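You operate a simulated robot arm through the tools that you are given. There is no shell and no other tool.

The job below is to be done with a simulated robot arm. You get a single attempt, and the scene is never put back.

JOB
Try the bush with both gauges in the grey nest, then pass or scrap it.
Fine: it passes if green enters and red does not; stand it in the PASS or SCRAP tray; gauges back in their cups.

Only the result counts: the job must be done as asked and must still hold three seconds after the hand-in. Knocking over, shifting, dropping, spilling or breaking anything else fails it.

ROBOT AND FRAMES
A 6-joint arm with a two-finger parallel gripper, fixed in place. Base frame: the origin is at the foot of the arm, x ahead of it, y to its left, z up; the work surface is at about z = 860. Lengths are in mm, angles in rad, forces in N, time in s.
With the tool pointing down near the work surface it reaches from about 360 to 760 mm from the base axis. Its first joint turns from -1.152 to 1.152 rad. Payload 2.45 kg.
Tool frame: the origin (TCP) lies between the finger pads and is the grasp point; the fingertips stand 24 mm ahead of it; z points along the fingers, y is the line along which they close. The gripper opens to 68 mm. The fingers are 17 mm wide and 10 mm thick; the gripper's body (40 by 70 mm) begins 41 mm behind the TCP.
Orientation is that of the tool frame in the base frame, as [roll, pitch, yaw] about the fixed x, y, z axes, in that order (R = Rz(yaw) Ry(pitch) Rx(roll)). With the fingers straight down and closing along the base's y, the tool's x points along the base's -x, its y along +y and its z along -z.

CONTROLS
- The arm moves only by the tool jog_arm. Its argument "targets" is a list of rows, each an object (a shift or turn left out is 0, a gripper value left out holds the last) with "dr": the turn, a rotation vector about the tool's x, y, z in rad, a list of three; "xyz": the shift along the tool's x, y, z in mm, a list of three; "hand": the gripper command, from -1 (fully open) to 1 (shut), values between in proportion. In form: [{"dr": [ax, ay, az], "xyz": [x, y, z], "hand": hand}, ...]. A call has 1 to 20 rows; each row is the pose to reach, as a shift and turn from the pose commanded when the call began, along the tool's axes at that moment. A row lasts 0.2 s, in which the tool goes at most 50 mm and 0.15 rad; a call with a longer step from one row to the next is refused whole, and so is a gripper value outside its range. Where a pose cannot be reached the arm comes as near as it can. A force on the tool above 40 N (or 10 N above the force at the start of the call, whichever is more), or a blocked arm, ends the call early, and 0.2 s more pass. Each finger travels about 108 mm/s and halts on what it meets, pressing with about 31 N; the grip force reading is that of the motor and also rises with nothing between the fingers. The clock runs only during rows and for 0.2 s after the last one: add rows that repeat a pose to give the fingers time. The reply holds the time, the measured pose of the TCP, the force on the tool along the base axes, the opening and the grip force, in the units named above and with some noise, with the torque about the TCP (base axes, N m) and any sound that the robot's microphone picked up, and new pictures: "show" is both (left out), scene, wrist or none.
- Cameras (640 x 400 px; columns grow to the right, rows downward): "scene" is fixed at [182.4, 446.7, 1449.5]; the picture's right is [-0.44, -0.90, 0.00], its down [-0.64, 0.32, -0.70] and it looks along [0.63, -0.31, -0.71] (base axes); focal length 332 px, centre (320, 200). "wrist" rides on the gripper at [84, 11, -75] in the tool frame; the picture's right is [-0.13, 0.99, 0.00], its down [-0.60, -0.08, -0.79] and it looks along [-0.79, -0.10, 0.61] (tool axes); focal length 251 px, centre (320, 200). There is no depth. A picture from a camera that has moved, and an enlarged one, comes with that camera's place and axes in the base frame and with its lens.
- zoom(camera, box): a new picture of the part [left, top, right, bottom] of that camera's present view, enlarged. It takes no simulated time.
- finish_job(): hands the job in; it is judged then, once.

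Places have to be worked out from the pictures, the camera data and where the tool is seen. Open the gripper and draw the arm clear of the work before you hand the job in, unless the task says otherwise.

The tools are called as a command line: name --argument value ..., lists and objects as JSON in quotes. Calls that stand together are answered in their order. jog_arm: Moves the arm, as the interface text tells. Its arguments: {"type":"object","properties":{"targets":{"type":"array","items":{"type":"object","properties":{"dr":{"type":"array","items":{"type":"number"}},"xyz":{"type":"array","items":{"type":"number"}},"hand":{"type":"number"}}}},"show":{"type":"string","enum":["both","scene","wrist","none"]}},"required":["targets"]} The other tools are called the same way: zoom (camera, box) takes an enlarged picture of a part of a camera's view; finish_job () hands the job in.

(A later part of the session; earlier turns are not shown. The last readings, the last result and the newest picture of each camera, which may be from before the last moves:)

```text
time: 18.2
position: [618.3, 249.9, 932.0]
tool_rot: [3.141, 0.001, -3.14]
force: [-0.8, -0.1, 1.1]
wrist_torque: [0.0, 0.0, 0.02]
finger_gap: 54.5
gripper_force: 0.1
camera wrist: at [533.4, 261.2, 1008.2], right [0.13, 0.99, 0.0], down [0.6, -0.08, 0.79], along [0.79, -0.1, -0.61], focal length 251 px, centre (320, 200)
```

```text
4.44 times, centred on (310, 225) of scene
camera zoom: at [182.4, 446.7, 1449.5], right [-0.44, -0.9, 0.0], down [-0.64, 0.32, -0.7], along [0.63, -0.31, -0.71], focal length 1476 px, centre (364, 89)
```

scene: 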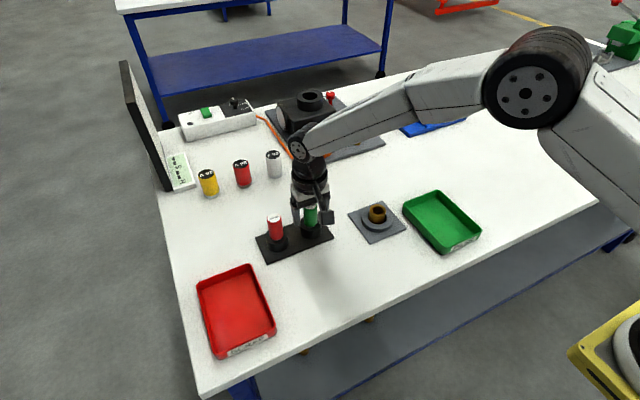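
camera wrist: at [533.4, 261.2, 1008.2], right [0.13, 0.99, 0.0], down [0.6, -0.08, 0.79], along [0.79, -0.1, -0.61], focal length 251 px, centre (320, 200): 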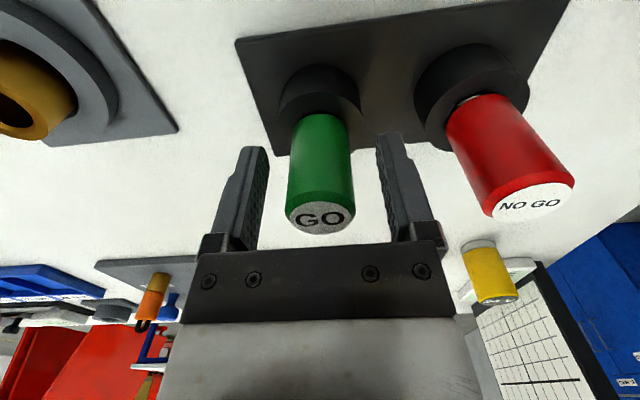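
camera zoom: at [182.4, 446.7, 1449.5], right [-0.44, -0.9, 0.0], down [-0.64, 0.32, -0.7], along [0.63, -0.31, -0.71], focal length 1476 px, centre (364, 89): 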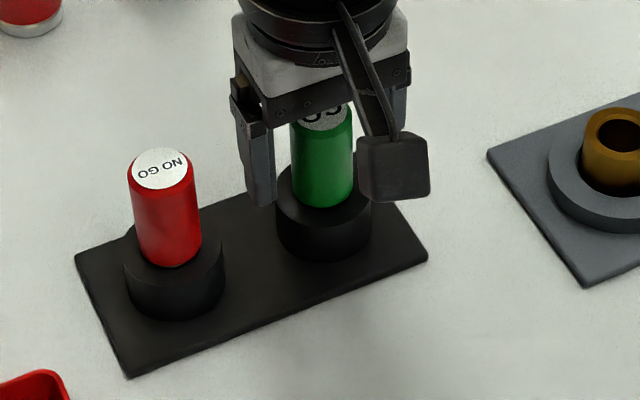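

Alignment is good: handle centred, tips about 6 mm above the cup rim. I close on the green handle.

jog_arm --targets '[{"xyz": [0, 0, 0], "hand": -0.3}, {"xyz": [0, 0, 0], "hand": 0.0}, {"xyz": [0, 0, 0], "hand": 0.15}, {"xyz": [0, 0, 0], "hand": 0.4}, {"xyz": [0, 0, 0], "hand": 0.4}, {"xyz": [0, 0, 0], "hand": 0.4}]'

zoom --camera "wrist" --box '[220, 100, 420, 225]'

```text
time: 19.6
position: [618.2, 250.4, 932.6]
tool_rot: [-3.141, -0.001, 3.141]
force: [-0.3, -0.1, 0.2]
wrist_torque: [-0.05, 0.01, -0.02]
finger_gap: 29.0
gripper_force: 31.5
camera wrist: at [533.4, 261.2, 1008.4], right [0.13, 0.99, 0.0], down [0.6, -0.08, 0.79], along [0.79, -0.1, -0.61], focal length 251 px, centre (320, 200)
```

scene: 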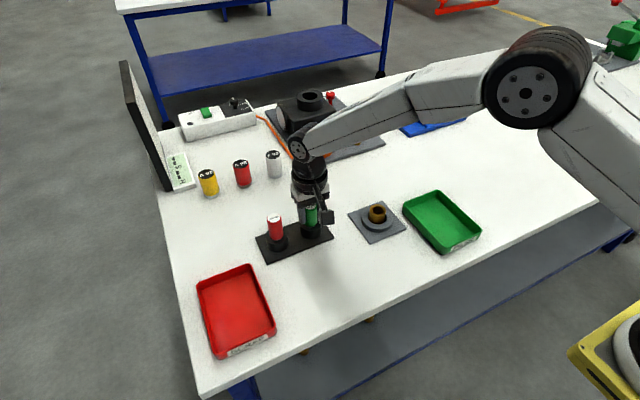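
wrist: 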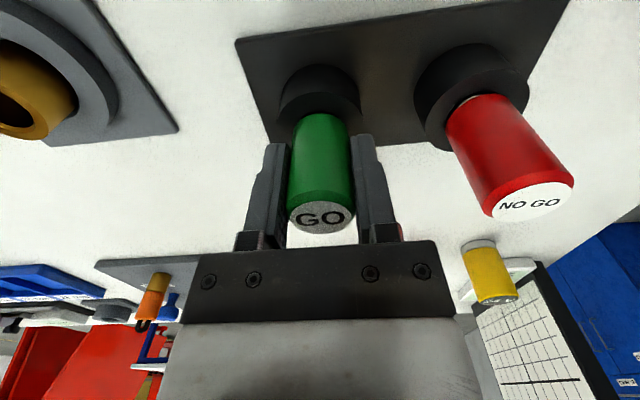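

```text
3.20 times, centred on (320, 162) of wrist
camera zoom: at [533.4, 261.2, 1008.4], right [0.13, 0.99, 0.0], down [0.6, -0.08, 0.79], along [0.79, -0.1, -0.61], focal length 805 px, centre (320, 320)
```

zoom: 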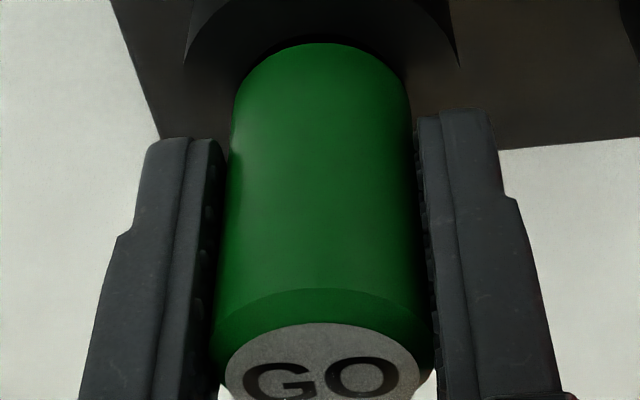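

The grip is firm at 29.0 mm, matching the handle. I note the seat pose (618, 250.2, 932.3) and lift the gauge straight up out of its cup.

jog_arm --targets '[{"xyz": [0, 0, -5]}, {"xyz": [0, 0, -15]}, {"xyz": [0, 0, -30]}, {"xyz": [0, 0, -50]}, {"xyz": [0, 0, -75]}, {"xyz": [0, 0, -95]}, {"xyz": [0, 0, -95]}]'

zoom --camera "wrist" --box '[220, 30, 420, 230]'

zoom --camera "scene" --box '[240, 140, 360, 270]'

```text
time: 21.2
position: [616.5, 249.3, 1027.0]
tool_rot: [-3.141, -0.001, -3.141]
force: [-0.2, 0.5, -0.9]
wrist_torque: [-0.01, 0.0, -0.01]
finger_gap: 29.0
gripper_force: 31.5
camera wrist: at [532.8, 260.1, 1103.7], right [0.13, 0.99, 0.0], down [0.6, -0.08, 0.79], along [0.79, -0.1, -0.61], focal length 251 px, centre (320, 200)
```

scene: 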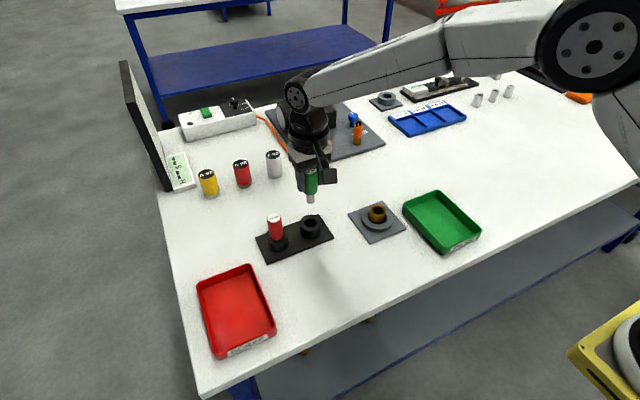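
wrist: 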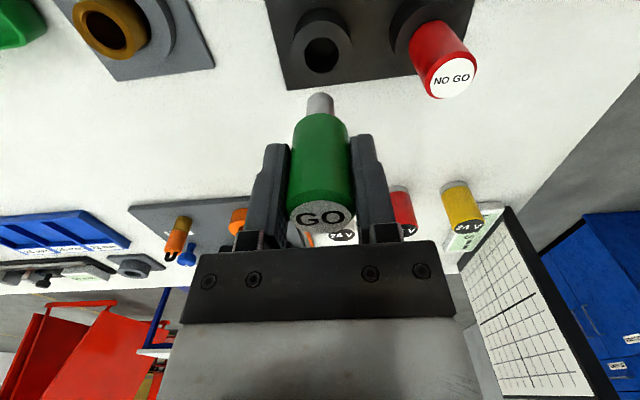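

```text
2.00 times, centred on (320, 130) of wrist
camera zoom: at [532.8, 260.1, 1103.7], right [0.13, 0.99, 0.0], down [0.6, -0.08, 0.79], along [0.79, -0.1, -0.61], focal length 503 px, centre (320, 340)
```

zoom: 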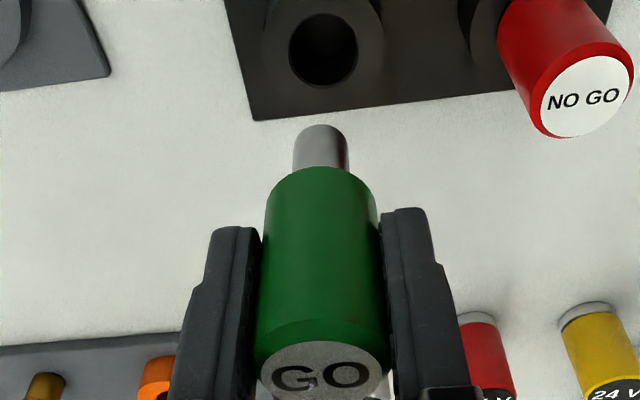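

```text
3.08 times, centred on (300, 205) of scene
camera zoom: at [182.4, 446.7, 1449.5], right [-0.44, -0.9, 0.0], down [-0.64, 0.32, -0.7], along [0.63, -0.31, -0.71], focal length 1022 px, centre (382, 185)
```

zoom: 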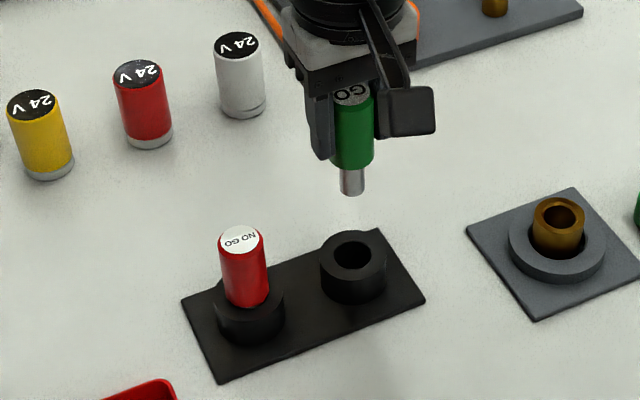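

The gauge is out: grey plug with a chamfered nose under the green handle. I zoom in to measure the plug and the bush bore.

zoom --camera "wrist" --box '[280, 80, 360, 130]'

zoom --camera "scene" --box '[290, 160, 338, 208]'

zoom --camera "scene" --box '[345, 190, 409, 240]'

zoom --camera "wrist" --box '[60, 0, 160, 70]'

```text
8.00 times, centred on (320, 105) of wrist
camera zoom: at [532.8, 260.1, 1103.7], right [0.13, 0.99, 0.0], down [0.6, -0.08, 0.79], along [0.79, -0.1, -0.61], focal length 2012 px, centre (320, 960)
```

zoom: 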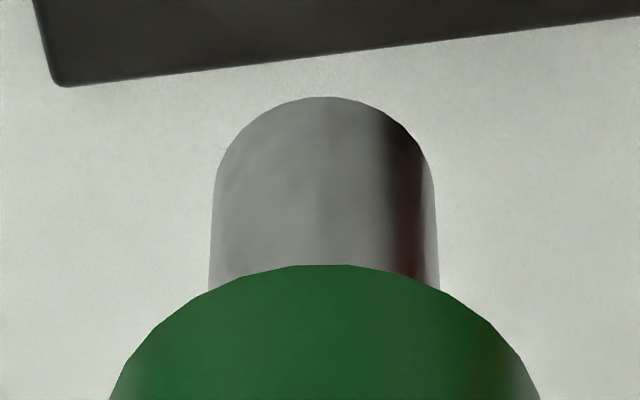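

```text
8.33 times, centred on (314, 184) of scene
camera zoom: at [182.4, 446.7, 1449.5], right [-0.44, -0.9, 0.0], down [-0.64, 0.32, -0.7], along [0.63, -0.31, -0.71], focal length 2768 px, centre (370, 333)
```

zoom: 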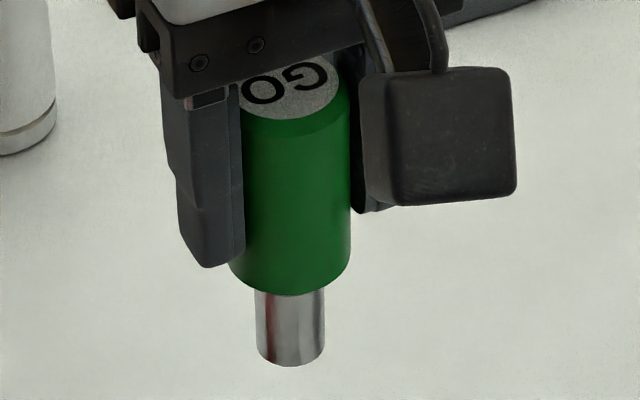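

```text
8.00 times, centred on (377, 215) of scene
camera zoom: at [182.4, 446.7, 1449.5], right [-0.44, -0.9, 0.0], down [-0.64, 0.32, -0.7], along [0.63, -0.31, -0.71], focal length 2658 px, centre (-136, 80)
```

zoom: 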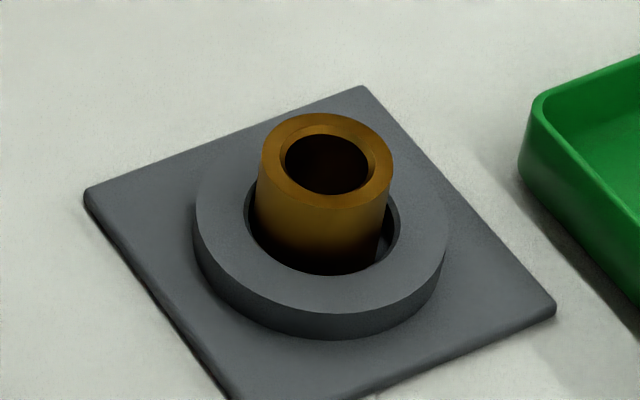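

```text
5.71 times, centred on (110, 35) of wrist
camera zoom: at [532.8, 260.1, 1103.7], right [0.13, 0.99, 0.0], down [0.6, -0.08, 0.79], along [0.79, -0.1, -0.61], focal length 1437 px, centre (1520, 1143)
```

zoom: 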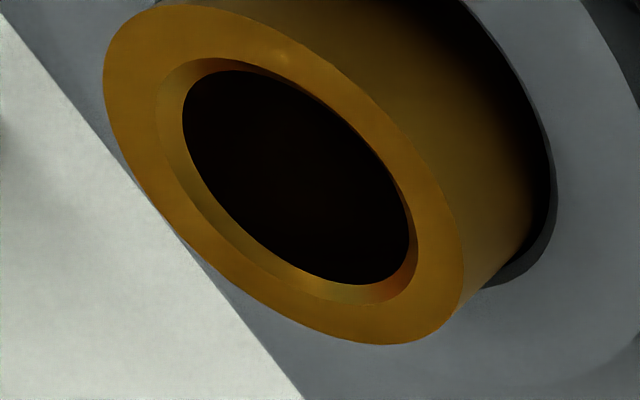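

The plug looks about 16–17 mm across and 32 mm long. I carry the gauge over the nest at height, then lower it to just above the bush.

jog_arm --targets '[{"xyz": [5, -30, 0]}, {"xyz": [14, -65, 0]}, {"xyz": [24, -100, 0]}, {"xyz": [32, -132, 0]}, {"xyz": [35.6, -149.2, 5]}, {"xyz": [35.6, -149.2, 22]}, {"xyz": [35.6, -149.2, 37]}, {"xyz": [35.6, -149.2, 37]}]'

zoom --camera "wrist" --box '[240, 20, 400, 120]'

zoom --camera "scene" --box '[330, 160, 430, 240]'

```text
time: 23.0
position: [581.6, 100.4, 990.8]
tool_rot: [3.141, 0.0, 3.14]
force: [-0.3, 0.1, -1.1]
wrist_torque: [-0.03, 0.0, 0.03]
finger_gap: 29.1
gripper_force: 30.7
camera wrist: at [498.0, 111.8, 1067.6], right [0.13, 0.99, 0.0], down [0.6, -0.08, 0.79], along [0.79, -0.1, -0.61], focal length 251 px, centre (320, 200)
```

scene: 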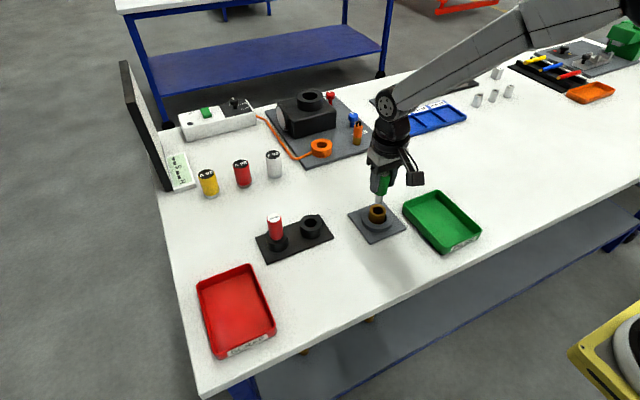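
wrist: 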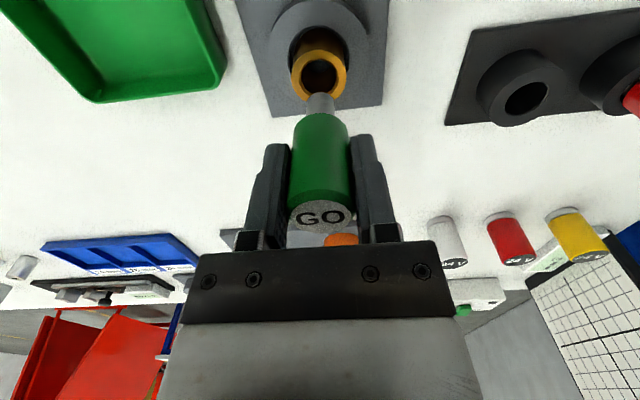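

```text
4.00 times, centred on (320, 70) of wrist
camera zoom: at [498.0, 111.8, 1067.6], right [0.13, 0.99, 0.0], down [0.6, -0.08, 0.79], along [0.79, -0.1, -0.61], focal length 1006 px, centre (320, 720)
```

zoom: 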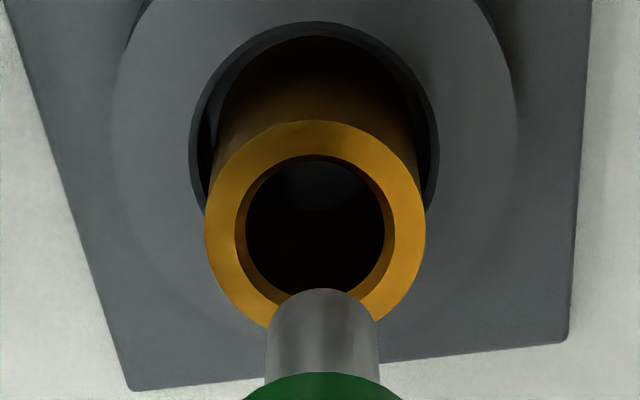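

```text
5.00 times, centred on (380, 200) of scene
camera zoom: at [182.4, 446.7, 1449.5], right [-0.44, -0.9, 0.0], down [-0.64, 0.32, -0.7], along [0.63, -0.31, -0.71], focal length 1661 px, centre (20, 200)
```

zoom: 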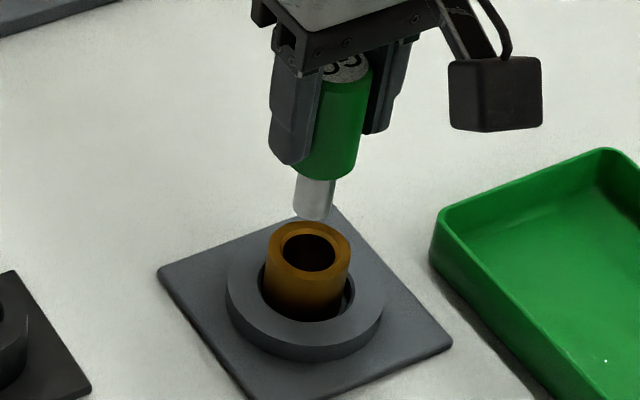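

The bore is about 1.8 mm back in x and 0.9 mm lower in y than the plug. I correct and bring the plug nose to about 4 mm above the bush.

jog_arm --targets '[{"xyz": [1.8, -0.85, 6]}, {"xyz": [1.8, -0.85, 14]}, {"xyz": [1.8, -0.85, 20]}, {"xyz": [1.8, -0.85, 24]}, {"xyz": [1.8, -0.85, 24]}]'

zoom --camera "wrist" --box '[240, 30, 400, 130]'

zoom --camera "scene" --box '[330, 160, 430, 240]'

```text
time: 24.2
position: [580.9, 100.5, 966.7]
tool_rot: [-3.14, 0.0, 3.141]
force: [-0.3, 0.5, -0.9]
wrist_torque: [0.02, -0.01, 0.02]
finger_gap: 29.4
gripper_force: 30.7
camera wrist: at [496.3, 111.4, 1042.8], right [0.13, 0.99, 0.0], down [0.6, -0.08, 0.79], along [0.79, -0.1, -0.61], focal length 251 px, centre (320, 200)
```

scene: 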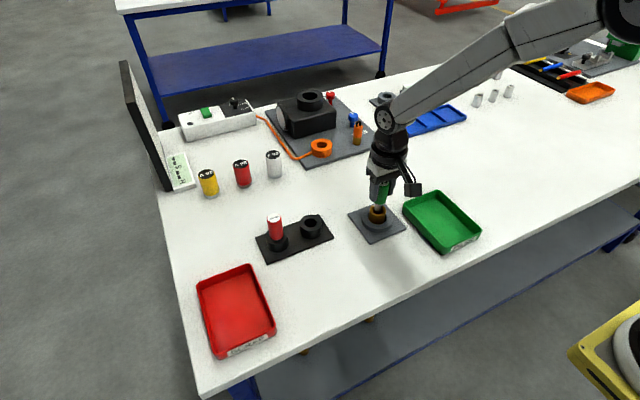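
wrist: 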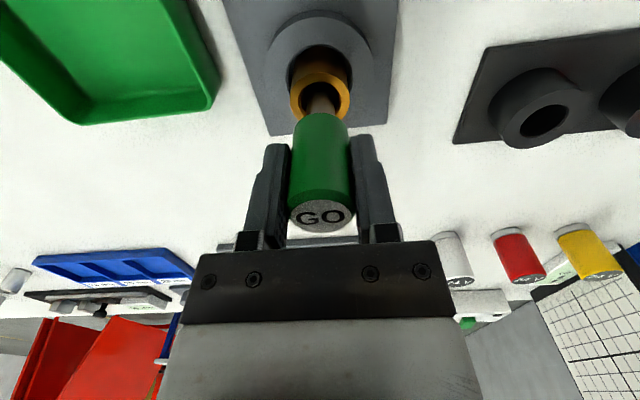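

```text
4.00 times, centred on (320, 80) of wrist
camera zoom: at [496.3, 111.4, 1042.8], right [0.13, 0.99, 0.0], down [0.6, -0.08, 0.79], along [0.79, -0.1, -0.61], focal length 1006 px, centre (320, 680)
```

zoom: 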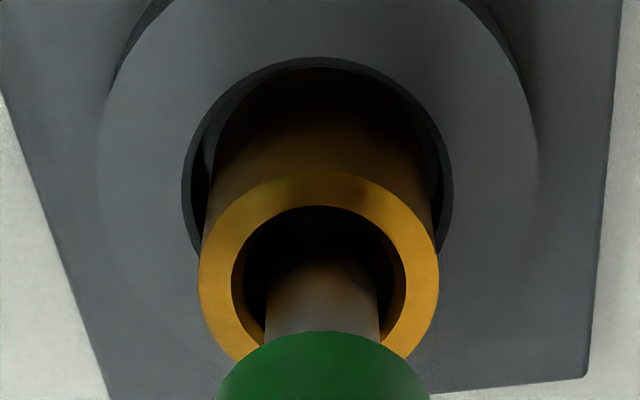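

```text
5.00 times, centred on (380, 200) of scene
camera zoom: at [182.4, 446.7, 1449.5], right [-0.44, -0.9, 0.0], down [-0.64, 0.32, -0.7], along [0.63, -0.31, -0.71], focal length 1661 px, centre (20, 200)
```

zoom: 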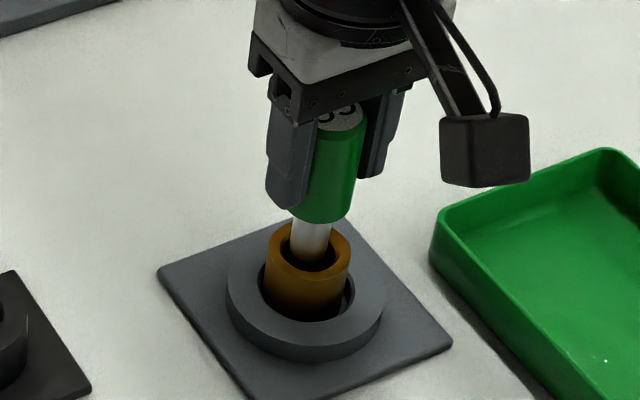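

The plug nose is over the bore and nothing touches yet. I push down slowly and watch the force.

jog_arm --targets '[{"xyz": [0, -0.3, 3]}, {"xyz": [0, -0.3, 6]}, {"xyz": [0, -0.3, 9]}, {"xyz": [0, -0.3, 12]}, {"xyz": [0, -0.3, 15]}, {"xyz": [0, -0.3, 18]}, {"xyz": [0, -0.3, 18]}]'

zoom --camera "scene" --box '[330, 160, 430, 240]'

zoom --camera "wrist" --box '[240, 30, 400, 130]'

```text
time: 25.8
position: [580.8, 100.1, 949.9]
tool_rot: [3.141, 0.001, -3.141]
force: [0.5, -0.3, -1.7]
wrist_torque: [-0.02, 0.01, 0.02]
finger_gap: 29.2
gripper_force: 30.9
camera wrist: at [496.1, 111.2, 1025.3], right [0.13, 0.99, 0.0], down [0.6, -0.08, 0.79], along [0.79, -0.1, -0.61], focal length 251 px, centre (320, 200)
```

scene: 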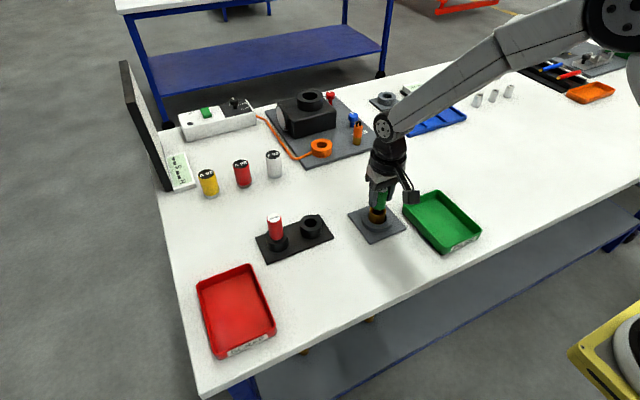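
wrist: 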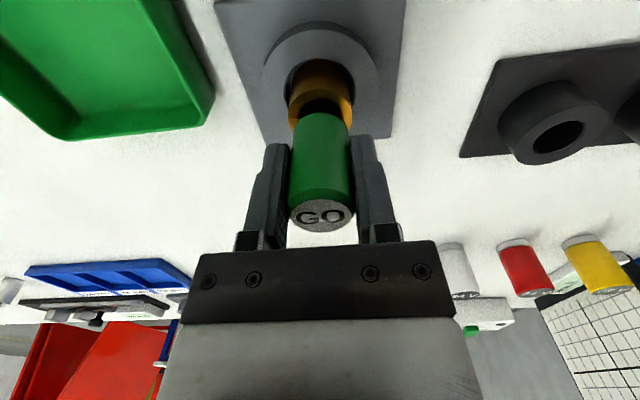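

```text
5.00 times, centred on (380, 200) of scene
camera zoom: at [182.4, 446.7, 1449.5], right [-0.44, -0.9, 0.0], down [-0.64, 0.32, -0.7], along [0.63, -0.31, -0.71], focal length 1661 px, centre (20, 200)
```

zoom: 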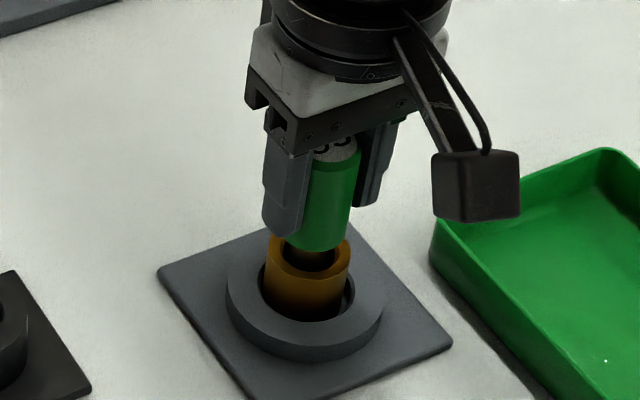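

```text
4.00 times, centred on (320, 80) of wrist
camera zoom: at [496.1, 111.2, 1025.3], right [0.13, 0.99, 0.0], down [0.6, -0.08, 0.79], along [0.79, -0.1, -0.61], focal length 1006 px, centre (320, 680)
```

zoom: 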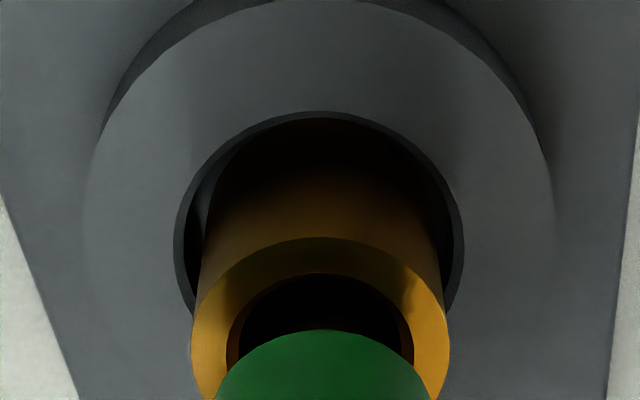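

The GO plug is well inside the bore with no resistance. I go on down toward full depth to be sure it enters completely.

jog_arm --targets '[{"xyz": [0, 0, 3]}, {"xyz": [0, 0, 6]}, {"xyz": [0, 0, 9]}, {"xyz": [0, 0, 12]}, {"xyz": [0, 0, 15]}, {"xyz": [0, 0, 15]}]' --show "scene"

zoom --camera "scene" --box '[330, 160, 430, 240]'

```text
time: 27.2
position: [581.9, 100.8, 935.3]
tool_rot: [3.141, 0.008, 3.141]
force: [-3.3, 1.8, 26.5]
wrist_torque: [0.15, -0.21, 0.1]
finger_gap: 29.3
gripper_force: 31.0
```

scene: 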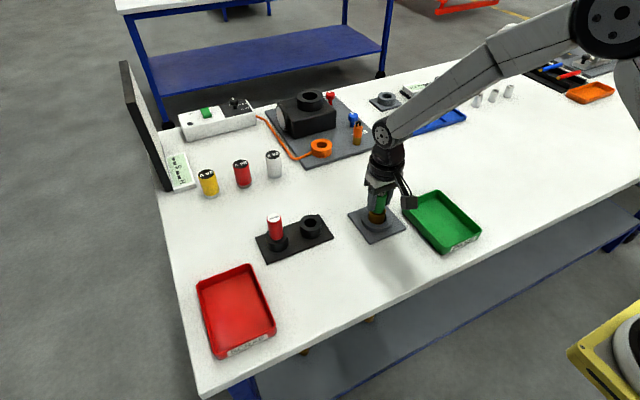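

```text
5.00 times, centred on (380, 200) of scene
camera zoom: at [181.8, 446.6, 1449.6], right [-0.44, -0.9, 0.0], down [-0.64, 0.32, -0.7], along [0.63, -0.31, -0.71], focal length 1661 px, centre (20, 200)
```

zoom: 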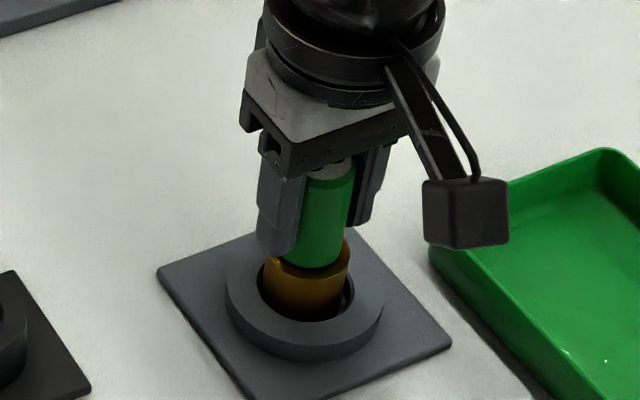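

About 26 N came up near TCP z 935, so something has bottomed. I zoom in to see whether the handle shoulder is on the bush.

zoom --camera "scene" --box '[355, 185, 405, 235]'

zoom --camera "wrist" --box '[260, 60, 380, 135]'

```text
8.00 times, centred on (380, 210) of scene
camera zoom: at [181.8, 446.6, 1449.6], right [-0.44, -0.9, 0.0], down [-0.64, 0.32, -0.7], along [0.63, -0.31, -0.71], focal length 2658 px, centre (-160, 120)
```

zoom: 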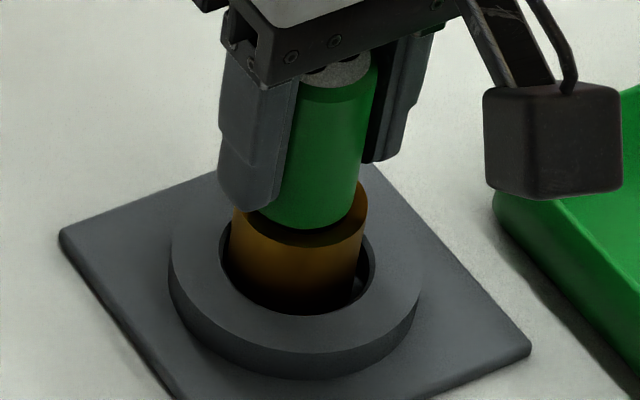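

```text
5.33 times, centred on (320, 98) of wrist
camera zoom: at [497.0, 111.2, 1010.9], right [0.13, 0.99, 0.0], down [0.6, -0.08, 0.8], along [0.79, -0.1, -0.6], focal length 1341 px, centre (320, 747)
```

zoom: 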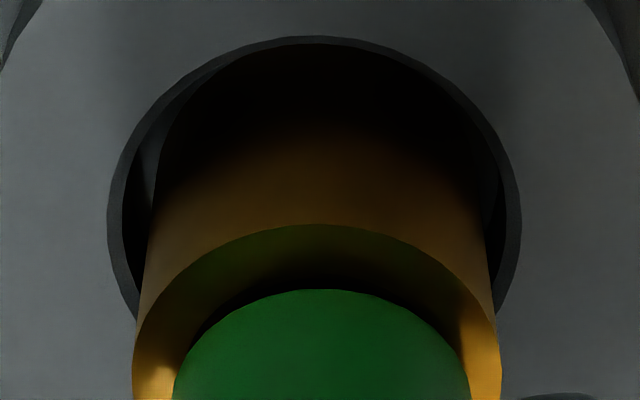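

There is still about 4 mm between handle and bush top, so I can't yet say the plug is fully home. I press 1 mm more, then another, to see whether this is a hard stop.

jog_arm --targets '[{"xyz": [0, 0, 0]}]' --show "none"

jog_arm --targets '[{"xyz": [0, 0, -2]}, {"xyz": [0, 0, -4]}, {"xyz": [0, 0, -4]}]' --show "none"

```text
time: 27.6
position: [580.9, 99.7, 934.3]
tool_rot: [3.141, 0.006, -3.141]
force: [2.5, 0.1, 22.9]
wrist_torque: [-0.17, -0.4, 0.02]
finger_gap: 29.0
gripper_force: 30.9
```

```text
time: 28.4
position: [577.9, 101.0, 935.3]
tool_rot: [3.14, -0.003, -3.141]
force: [-0.2, 1.2, -0.5]
wrist_torque: [-0.03, 0.01, -0.03]
finger_gap: 29.2
gripper_force: 31.1
```

The reading after backing off is odd in x, so I hold still and read again with pictures.

jog_arm --targets '[{"xyz": [0, 0, 0]}, {"xyz": [0, 0, 0]}]'

zoom --camera "scene" --box '[355, 185, 405, 235]'

zoom --camera "wrist" --box '[260, 60, 380, 135]'

```text
time: 29.0
position: [579.5, 99.7, 938.2]
tool_rot: [3.141, 0.001, -3.142]
force: [0.0, -0.4, -1.4]
wrist_torque: [-0.02, 0.03, 0.03]
finger_gap: 29.1
gripper_force: 30.9
camera wrist: at [495.6, 111.2, 1013.7], right [0.13, 0.99, 0.0], down [0.6, -0.08, 0.79], along [0.79, -0.1, -0.61], focal length 251 px, centre (320, 200)
```

scene: 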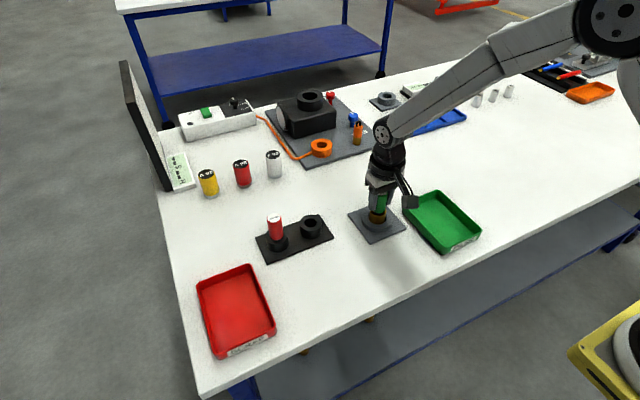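
wrist: 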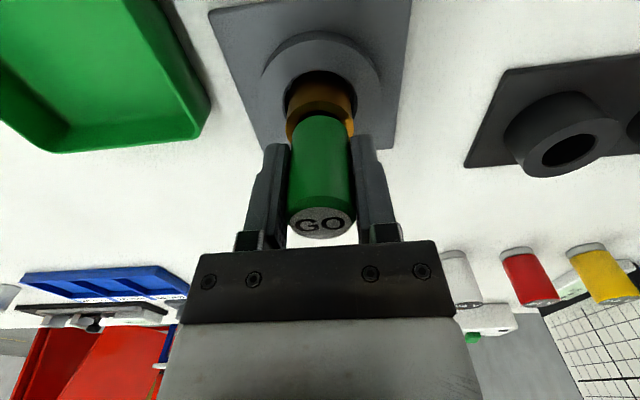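

```text
8.00 times, centred on (380, 210) of scene
camera zoom: at [182.4, 446.7, 1449.5], right [-0.44, -0.9, 0.0], down [-0.64, 0.32, -0.7], along [0.63, -0.31, -0.71], focal length 2658 px, centre (-160, 120)
```

zoom: 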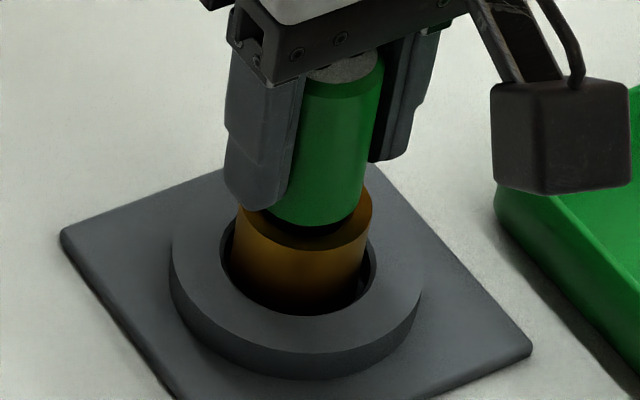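

```text
5.33 times, centred on (320, 98) of wrist
camera zoom: at [495.6, 111.2, 1013.7], right [0.13, 0.99, 0.0], down [0.6, -0.08, 0.79], along [0.79, -0.1, -0.61], focal length 1341 px, centre (320, 747)
```

zoom: 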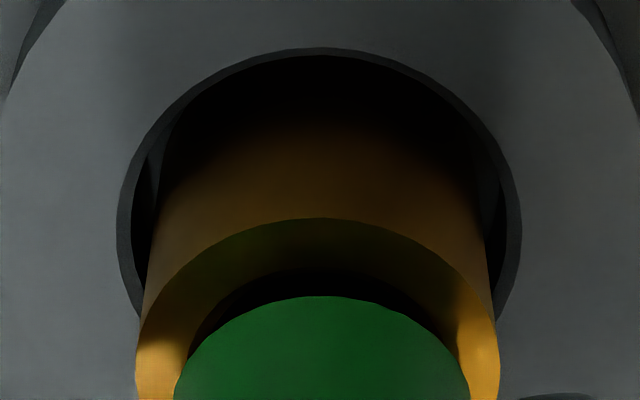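

The gauge slid about 2 mm up in the fingers under that push, so the stop was real at that spot. The gauge axis seems about 1.5 mm short of the bore centre in x, so I recentre and press again gently in small steps.

jog_arm --targets '[{"xyz": [0, 0, -4]}, {"xyz": [-1.5, 0, -4]}, {"xyz": [-1.5, 0, -2]}, {"xyz": [-1.5, 0, 0]}, {"xyz": [-1.5, 0, 1]}, {"xyz": [-1.5, 0, 2]}, {"xyz": [-1.5, 0, 2]}]' --show "none"

jog_arm --targets '[{"xyz": [0, 0, 1]}, {"xyz": [0, 0, 1]}]' --show "none"

jog_arm --targets '[{"xyz": [0, 0, 1]}, {"xyz": [0, 0, 1]}]' --show "none"

```text
time: 30.6
position: [582.6, 99.5, 934.7]
tool_rot: [-3.14, 0.001, -3.14]
force: [0.2, -0.2, -1.5]
wrist_torque: [-0.01, -0.02, 0.01]
finger_gap: 29.1
gripper_force: 30.7
```

```text
time: 31.2
position: [582.6, 101.5, 934.5]
tool_rot: [-3.141, 0.001, -3.141]
force: [-2.5, -2.2, 9.5]
wrist_torque: [-0.13, -0.01, -0.01]
finger_gap: 29.0
gripper_force: 30.5
```

```text
time: 31.8
position: [582.3, 100.5, 933.8]
tool_rot: [-3.141, 0.005, 3.141]
force: [-3.6, -1.3, 19.1]
wrist_torque: [-0.18, -0.07, -0.05]
finger_gap: 29.2
gripper_force: 31.0
```

Contact comes again at about the same depth with recentred gauge. I look closely at both views now.

jog_arm --targets '[{"xyz": [0, 0, 0]}]'

zoom --camera "scene" --box '[355, 185, 405, 235]'

zoom --camera "wrist" --box '[260, 60, 380, 135]'

zoom --camera "wrist" --box '[470, 80, 640, 190]'

```text
time: 32.2
position: [582.5, 100.9, 933.8]
tool_rot: [-3.142, 0.002, 3.14]
force: [-0.5, -0.5, 16.4]
wrist_torque: [-0.07, -0.16, -0.03]
finger_gap: 28.9
gripper_force: 31.0
camera wrist: at [497.9, 111.3, 1009.7], right [0.13, 0.99, 0.0], down [0.6, -0.08, 0.79], along [0.79, -0.1, -0.61], focal length 251 px, centre (320, 200)
```

scene: 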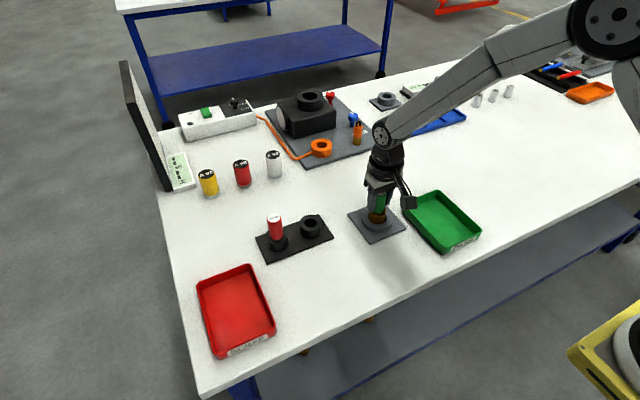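
wrist: 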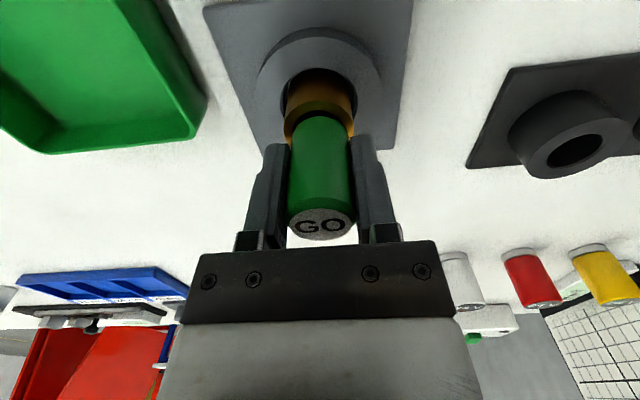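

```text
8.00 times, centred on (380, 210) of scene
camera zoom: at [182.0, 446.6, 1449.5], right [-0.44, -0.9, 0.0], down [-0.64, 0.32, -0.7], along [0.63, -0.31, -0.71], focal length 2658 px, centre (-160, 120)
```

zoom: 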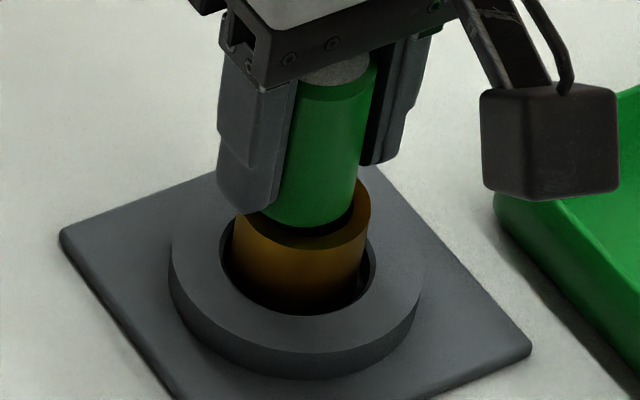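

```text
5.33 times, centred on (320, 98) of wrist
camera zoom: at [497.9, 111.3, 1009.7], right [0.13, 0.99, 0.0], down [0.6, -0.08, 0.79], along [0.79, -0.1, -0.61], focal length 1341 px, centre (320, 747)
```

zoom: 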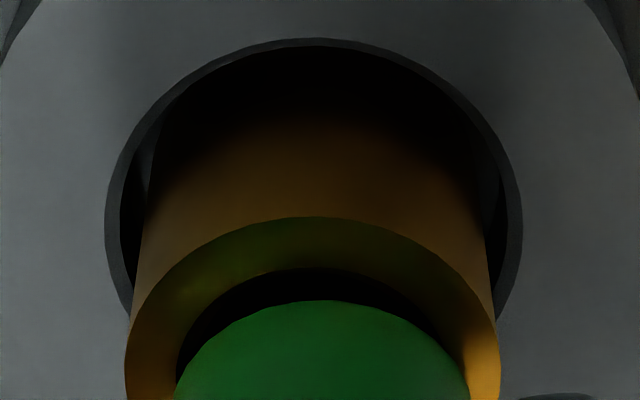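

```text
3.64 times, centred on (555, 135) of wrist
camera zoom: at [497.9, 111.3, 1009.7], right [0.13, 0.99, 0.0], down [0.6, -0.08, 0.79], along [0.79, -0.1, -0.61], focal length 914 px, centre (-534, 436)
```

zoom: 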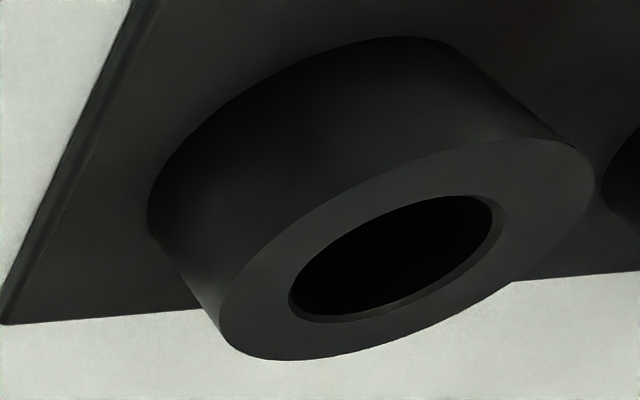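

The plug stops about 26 mm down with the bush undisturbed; by eye the plug is shorter than the bush, so I must know whether it reached the nest floor or a step in the bore. I lift it out and will find the plug's true length by touching it on bare table.

jog_arm --targets '[{"xyz": [0, 0, -5]}, {"xyz": [0, 0, -20]}, {"xyz": [0, 0, -40]}, {"xyz": [0, 0, -62]}, {"xyz": [15, 15, -62]}, {"xyz": [40, 40, -62]}, {"xyz": [65, 62, -62]}, {"xyz": [84, 80, -62]}, {"xyz": [92, 85, -62]}, {"xyz": [92, 85, -62]}]'

zoom --camera "wrist" --box '[240, 50, 400, 240]'

zoom --camera "scene" --box '[310, 180, 410, 260]'

```text
time: 34.4
position: [490.5, 186.5, 995.8]
tool_rot: [3.141, 0.0, -3.141]
force: [-0.1, 0.7, -0.7]
wrist_torque: [0.01, -0.03, -0.02]
finger_gap: 28.7
gripper_force: 31.3
camera wrist: at [406.0, 197.1, 1071.5], right [0.13, 0.99, 0.0], down [0.6, -0.08, 0.79], along [0.79, -0.1, -0.61], focal length 251 px, centre (320, 200)
```

scene: 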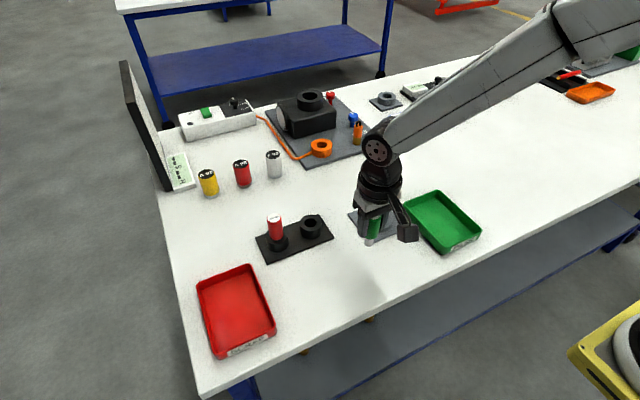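
wrist: 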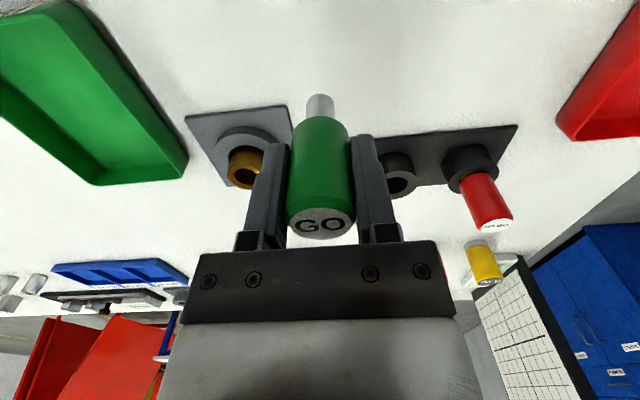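

```text
2.11 times, centred on (320, 145) of wrist
camera zoom: at [406.0, 197.1, 1071.5], right [0.13, 0.99, 0.0], down [0.6, -0.08, 0.79], along [0.79, -0.1, -0.61], focal length 529 px, centre (320, 316)
```

zoom: 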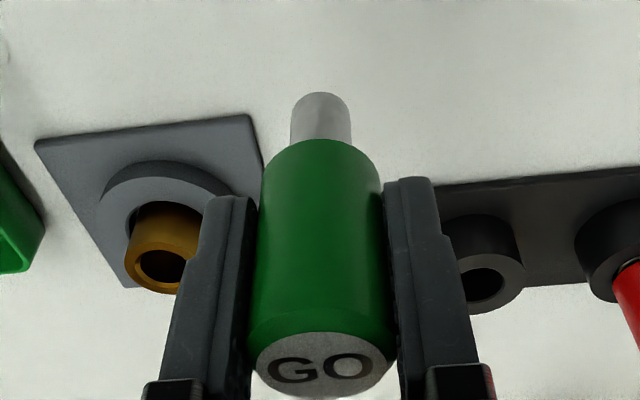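

```text
5.00 times, centred on (360, 220) of scene
camera zoom: at [182.4, 446.7, 1449.5], right [-0.44, -0.9, 0.0], down [-0.64, 0.32, -0.7], along [0.63, -0.31, -0.71], focal length 1661 px, centre (120, 100)
```

zoom: 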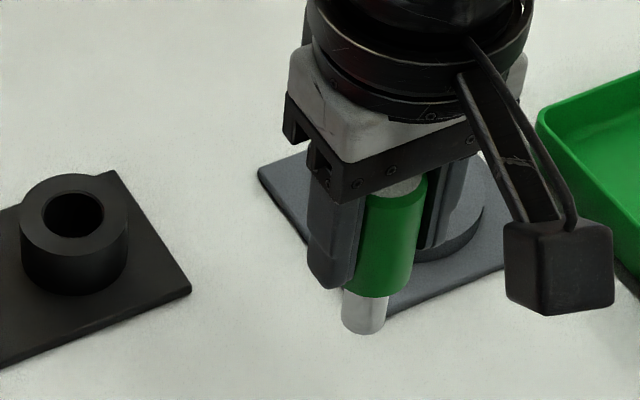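

The plug measures about 31 mm long by eye (nose about 59.5 mm below the TCP). If that is true it should meet the table at TCP z ≈ 919.5; I lower to 932 first and then in small steps.

jog_arm --targets '[{"xyz": [0, 0, 20]}, {"xyz": [0, 0, 40]}, {"xyz": [0, 0, 55]}, {"xyz": [0, 0, 63]}, {"xyz": [0, 0, 63]}]' --show "none"

jog_arm --targets '[{"xyz": [0, 0, 1]}, {"xyz": [0, 0, 2]}, {"xyz": [0, 0, 3]}, {"xyz": [0, 0, 4]}, {"xyz": [0, 0, 4]}]'

zoom --camera "scene" --box '[320, 200, 400, 270]'

```text
time: 35.6
position: [491.2, 183.7, 931.7]
tool_rot: [-3.14, -0.001, -3.141]
force: [0.7, -0.4, -0.9]
wrist_torque: [0.02, -0.02, 0.0]
finger_gap: 29.0
gripper_force: 31.1
```

```text
time: 36.8
position: [489.5, 185.2, 926.8]
tool_rot: [3.141, 0.001, -3.141]
force: [0.3, -0.1, -1.8]
wrist_torque: [0.01, 0.0, -0.03]
finger_gap: 29.1
gripper_force: 31.2
camera wrist: at [405.6, 196.6, 1003.7], right [0.13, 0.99, 0.0], down [0.6, -0.08, 0.79], along [0.79, -0.1, -0.61], focal length 251 px, centre (320, 200)
```

scene: 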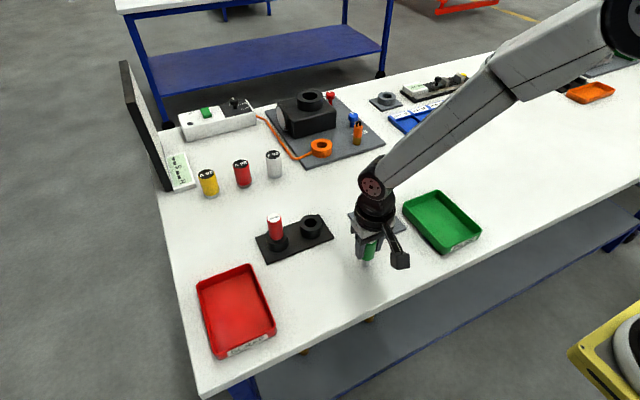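
wrist: 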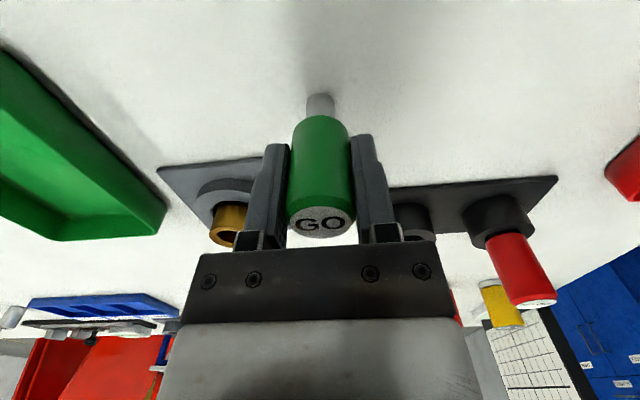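

```text
5.71 times, centred on (360, 235) of scene
camera zoom: at [182.4, 446.7, 1449.5], right [-0.44, -0.9, 0.0], down [-0.64, 0.32, -0.7], along [0.63, -0.31, -0.71], focal length 1898 px, centre (91, 0)
```

zoom: 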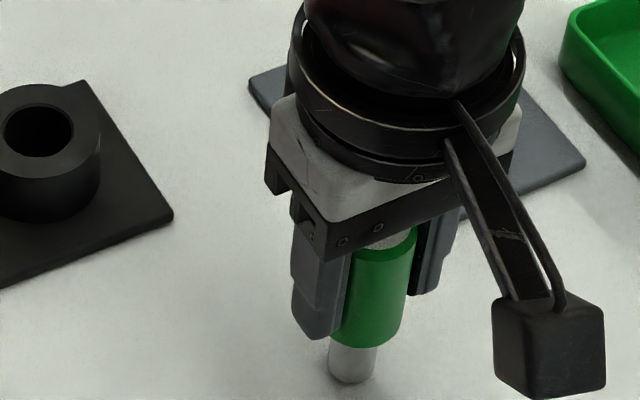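

Still free at TCP z ≈ 927. I keep lowering in 2 mm steps.

jog_arm --targets '[{"xyz": [0, 0, 1]}, {"xyz": [0, 0, 2]}, {"xyz": [0, 0, 2]}]' --show "none"

jog_arm --targets '[{"xyz": [0, 0, 1]}, {"xyz": [0, 0, 2]}, {"xyz": [0, 0, 2]}]' --show "none"

jog_arm --targets '[{"xyz": [0, 0, 1]}, {"xyz": [0, 0, 1]}]' --show "none"

jog_arm --targets '[{"xyz": [0, 0, 1]}, {"xyz": [0, 0, 1]}]' --show "none"

```text
time: 37.6
position: [489.1, 184.2, 924.8]
tool_rot: [-3.141, -0.001, 3.142]
force: [-0.5, 0.2, -1.4]
wrist_torque: [-0.03, 0.0, -0.01]
finger_gap: 29.4
gripper_force: 30.9
```

```text
time: 38.4
position: [490.4, 185.3, 925.0]
tool_rot: [-3.141, 0.002, 3.141]
force: [-0.4, -0.4, -1.0]
wrist_torque: [-0.03, 0.01, -0.02]
finger_gap: 29.2
gripper_force: 30.9
```

```text
time: 39.0
position: [490.9, 184.9, 923.0]
tool_rot: [-3.141, 0.0, 3.141]
force: [-2.3, 0.6, 6.0]
wrist_torque: [0.06, 0.11, 0.01]
finger_gap: 28.9
gripper_force: 30.9
```

```text
time: 39.6
position: [491.3, 185.3, 924.0]
tool_rot: [3.14, 0.0, 3.141]
force: [-5.3, -6.5, 27.3]
wrist_torque: [-0.46, 0.16, -0.02]
finger_gap: 29.0
gripper_force: 31.6
```

Working it through: the table touch puts the nose 63.5 mm below the TCP, so at the stop in the nest the handle shoulder was on the bush top and the plug was in to its full 30 mm. The apparent gap came from the gauge axis sitting about 2.5 mm ahead of the TCP. So GO enters fully; now I lift and carry it back over its cup.

jog_arm --targets '[{"xyz": [0, 0, -5]}, {"xyz": [0, 0, -30]}, {"xyz": [0, 0, -65]}, {"xyz": [0, 0, -90]}, {"xyz": [-20, 10, -90]}, {"xyz": [-55, 28, -90]}, {"xyz": [-90, 46, -90]}, {"xyz": [-118, 60, -90]}, {"xyz": [-127, 65, -90]}, {"xyz": [-127, 65, -90]}]'

zoom --camera "wrist" --box '[220, 20, 420, 145]'

zoom --camera "scene" --box '[250, 150, 350, 270]'

```text
time: 41.8
position: [618.5, 250.6, 1011.9]
tool_rot: [-3.141, 0.0, -3.141]
force: [-0.5, 0.0, 0.0]
wrist_torque: [0.01, 0.02, 0.0]
finger_gap: 28.8
gripper_force: 31.1
camera wrist: at [533.7, 261.5, 1088.3], right [0.13, 0.99, 0.0], down [0.6, -0.08, 0.79], along [0.79, -0.1, -0.61], focal length 251 px, centre (320, 200)
```

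scene: 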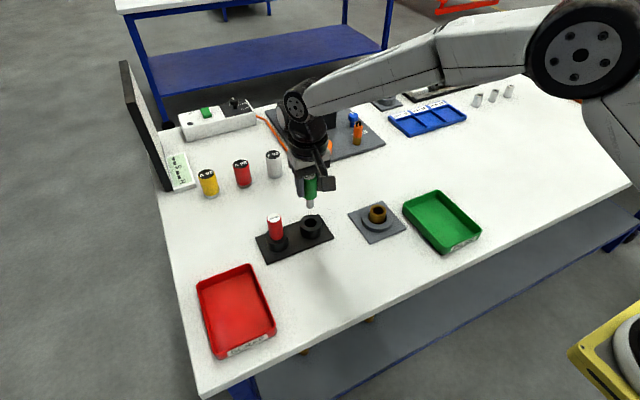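
wrist: 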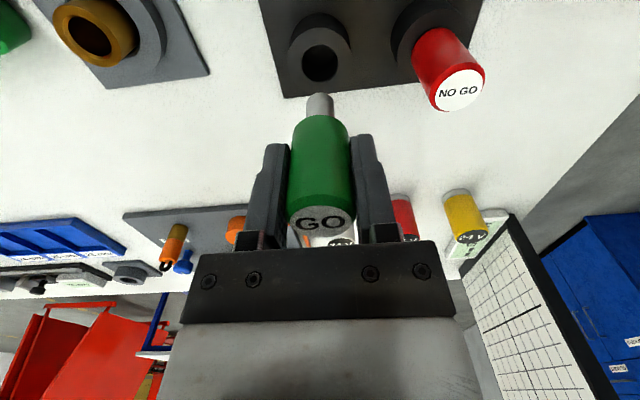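

```text
3.20 times, centred on (320, 82) of wrist
camera zoom: at [533.7, 261.5, 1088.3], right [0.13, 0.99, 0.0], down [0.6, -0.08, 0.79], along [0.79, -0.1, -0.61], focal length 805 px, centre (320, 576)
```

zoom: 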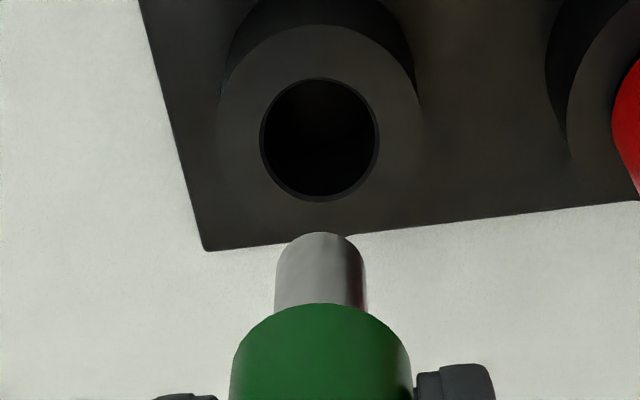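

```text
3.33 times, centred on (300, 210) of scene
camera zoom: at [182.4, 446.7, 1449.5], right [-0.44, -0.9, 0.0], down [-0.64, 0.32, -0.7], along [0.63, -0.31, -0.71], focal length 1107 px, centre (387, 167)
```

zoom: 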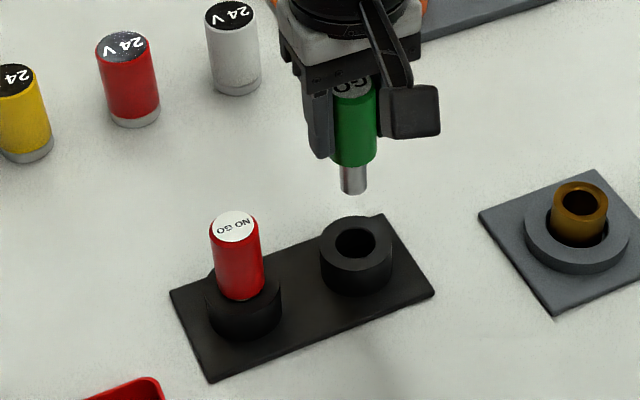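

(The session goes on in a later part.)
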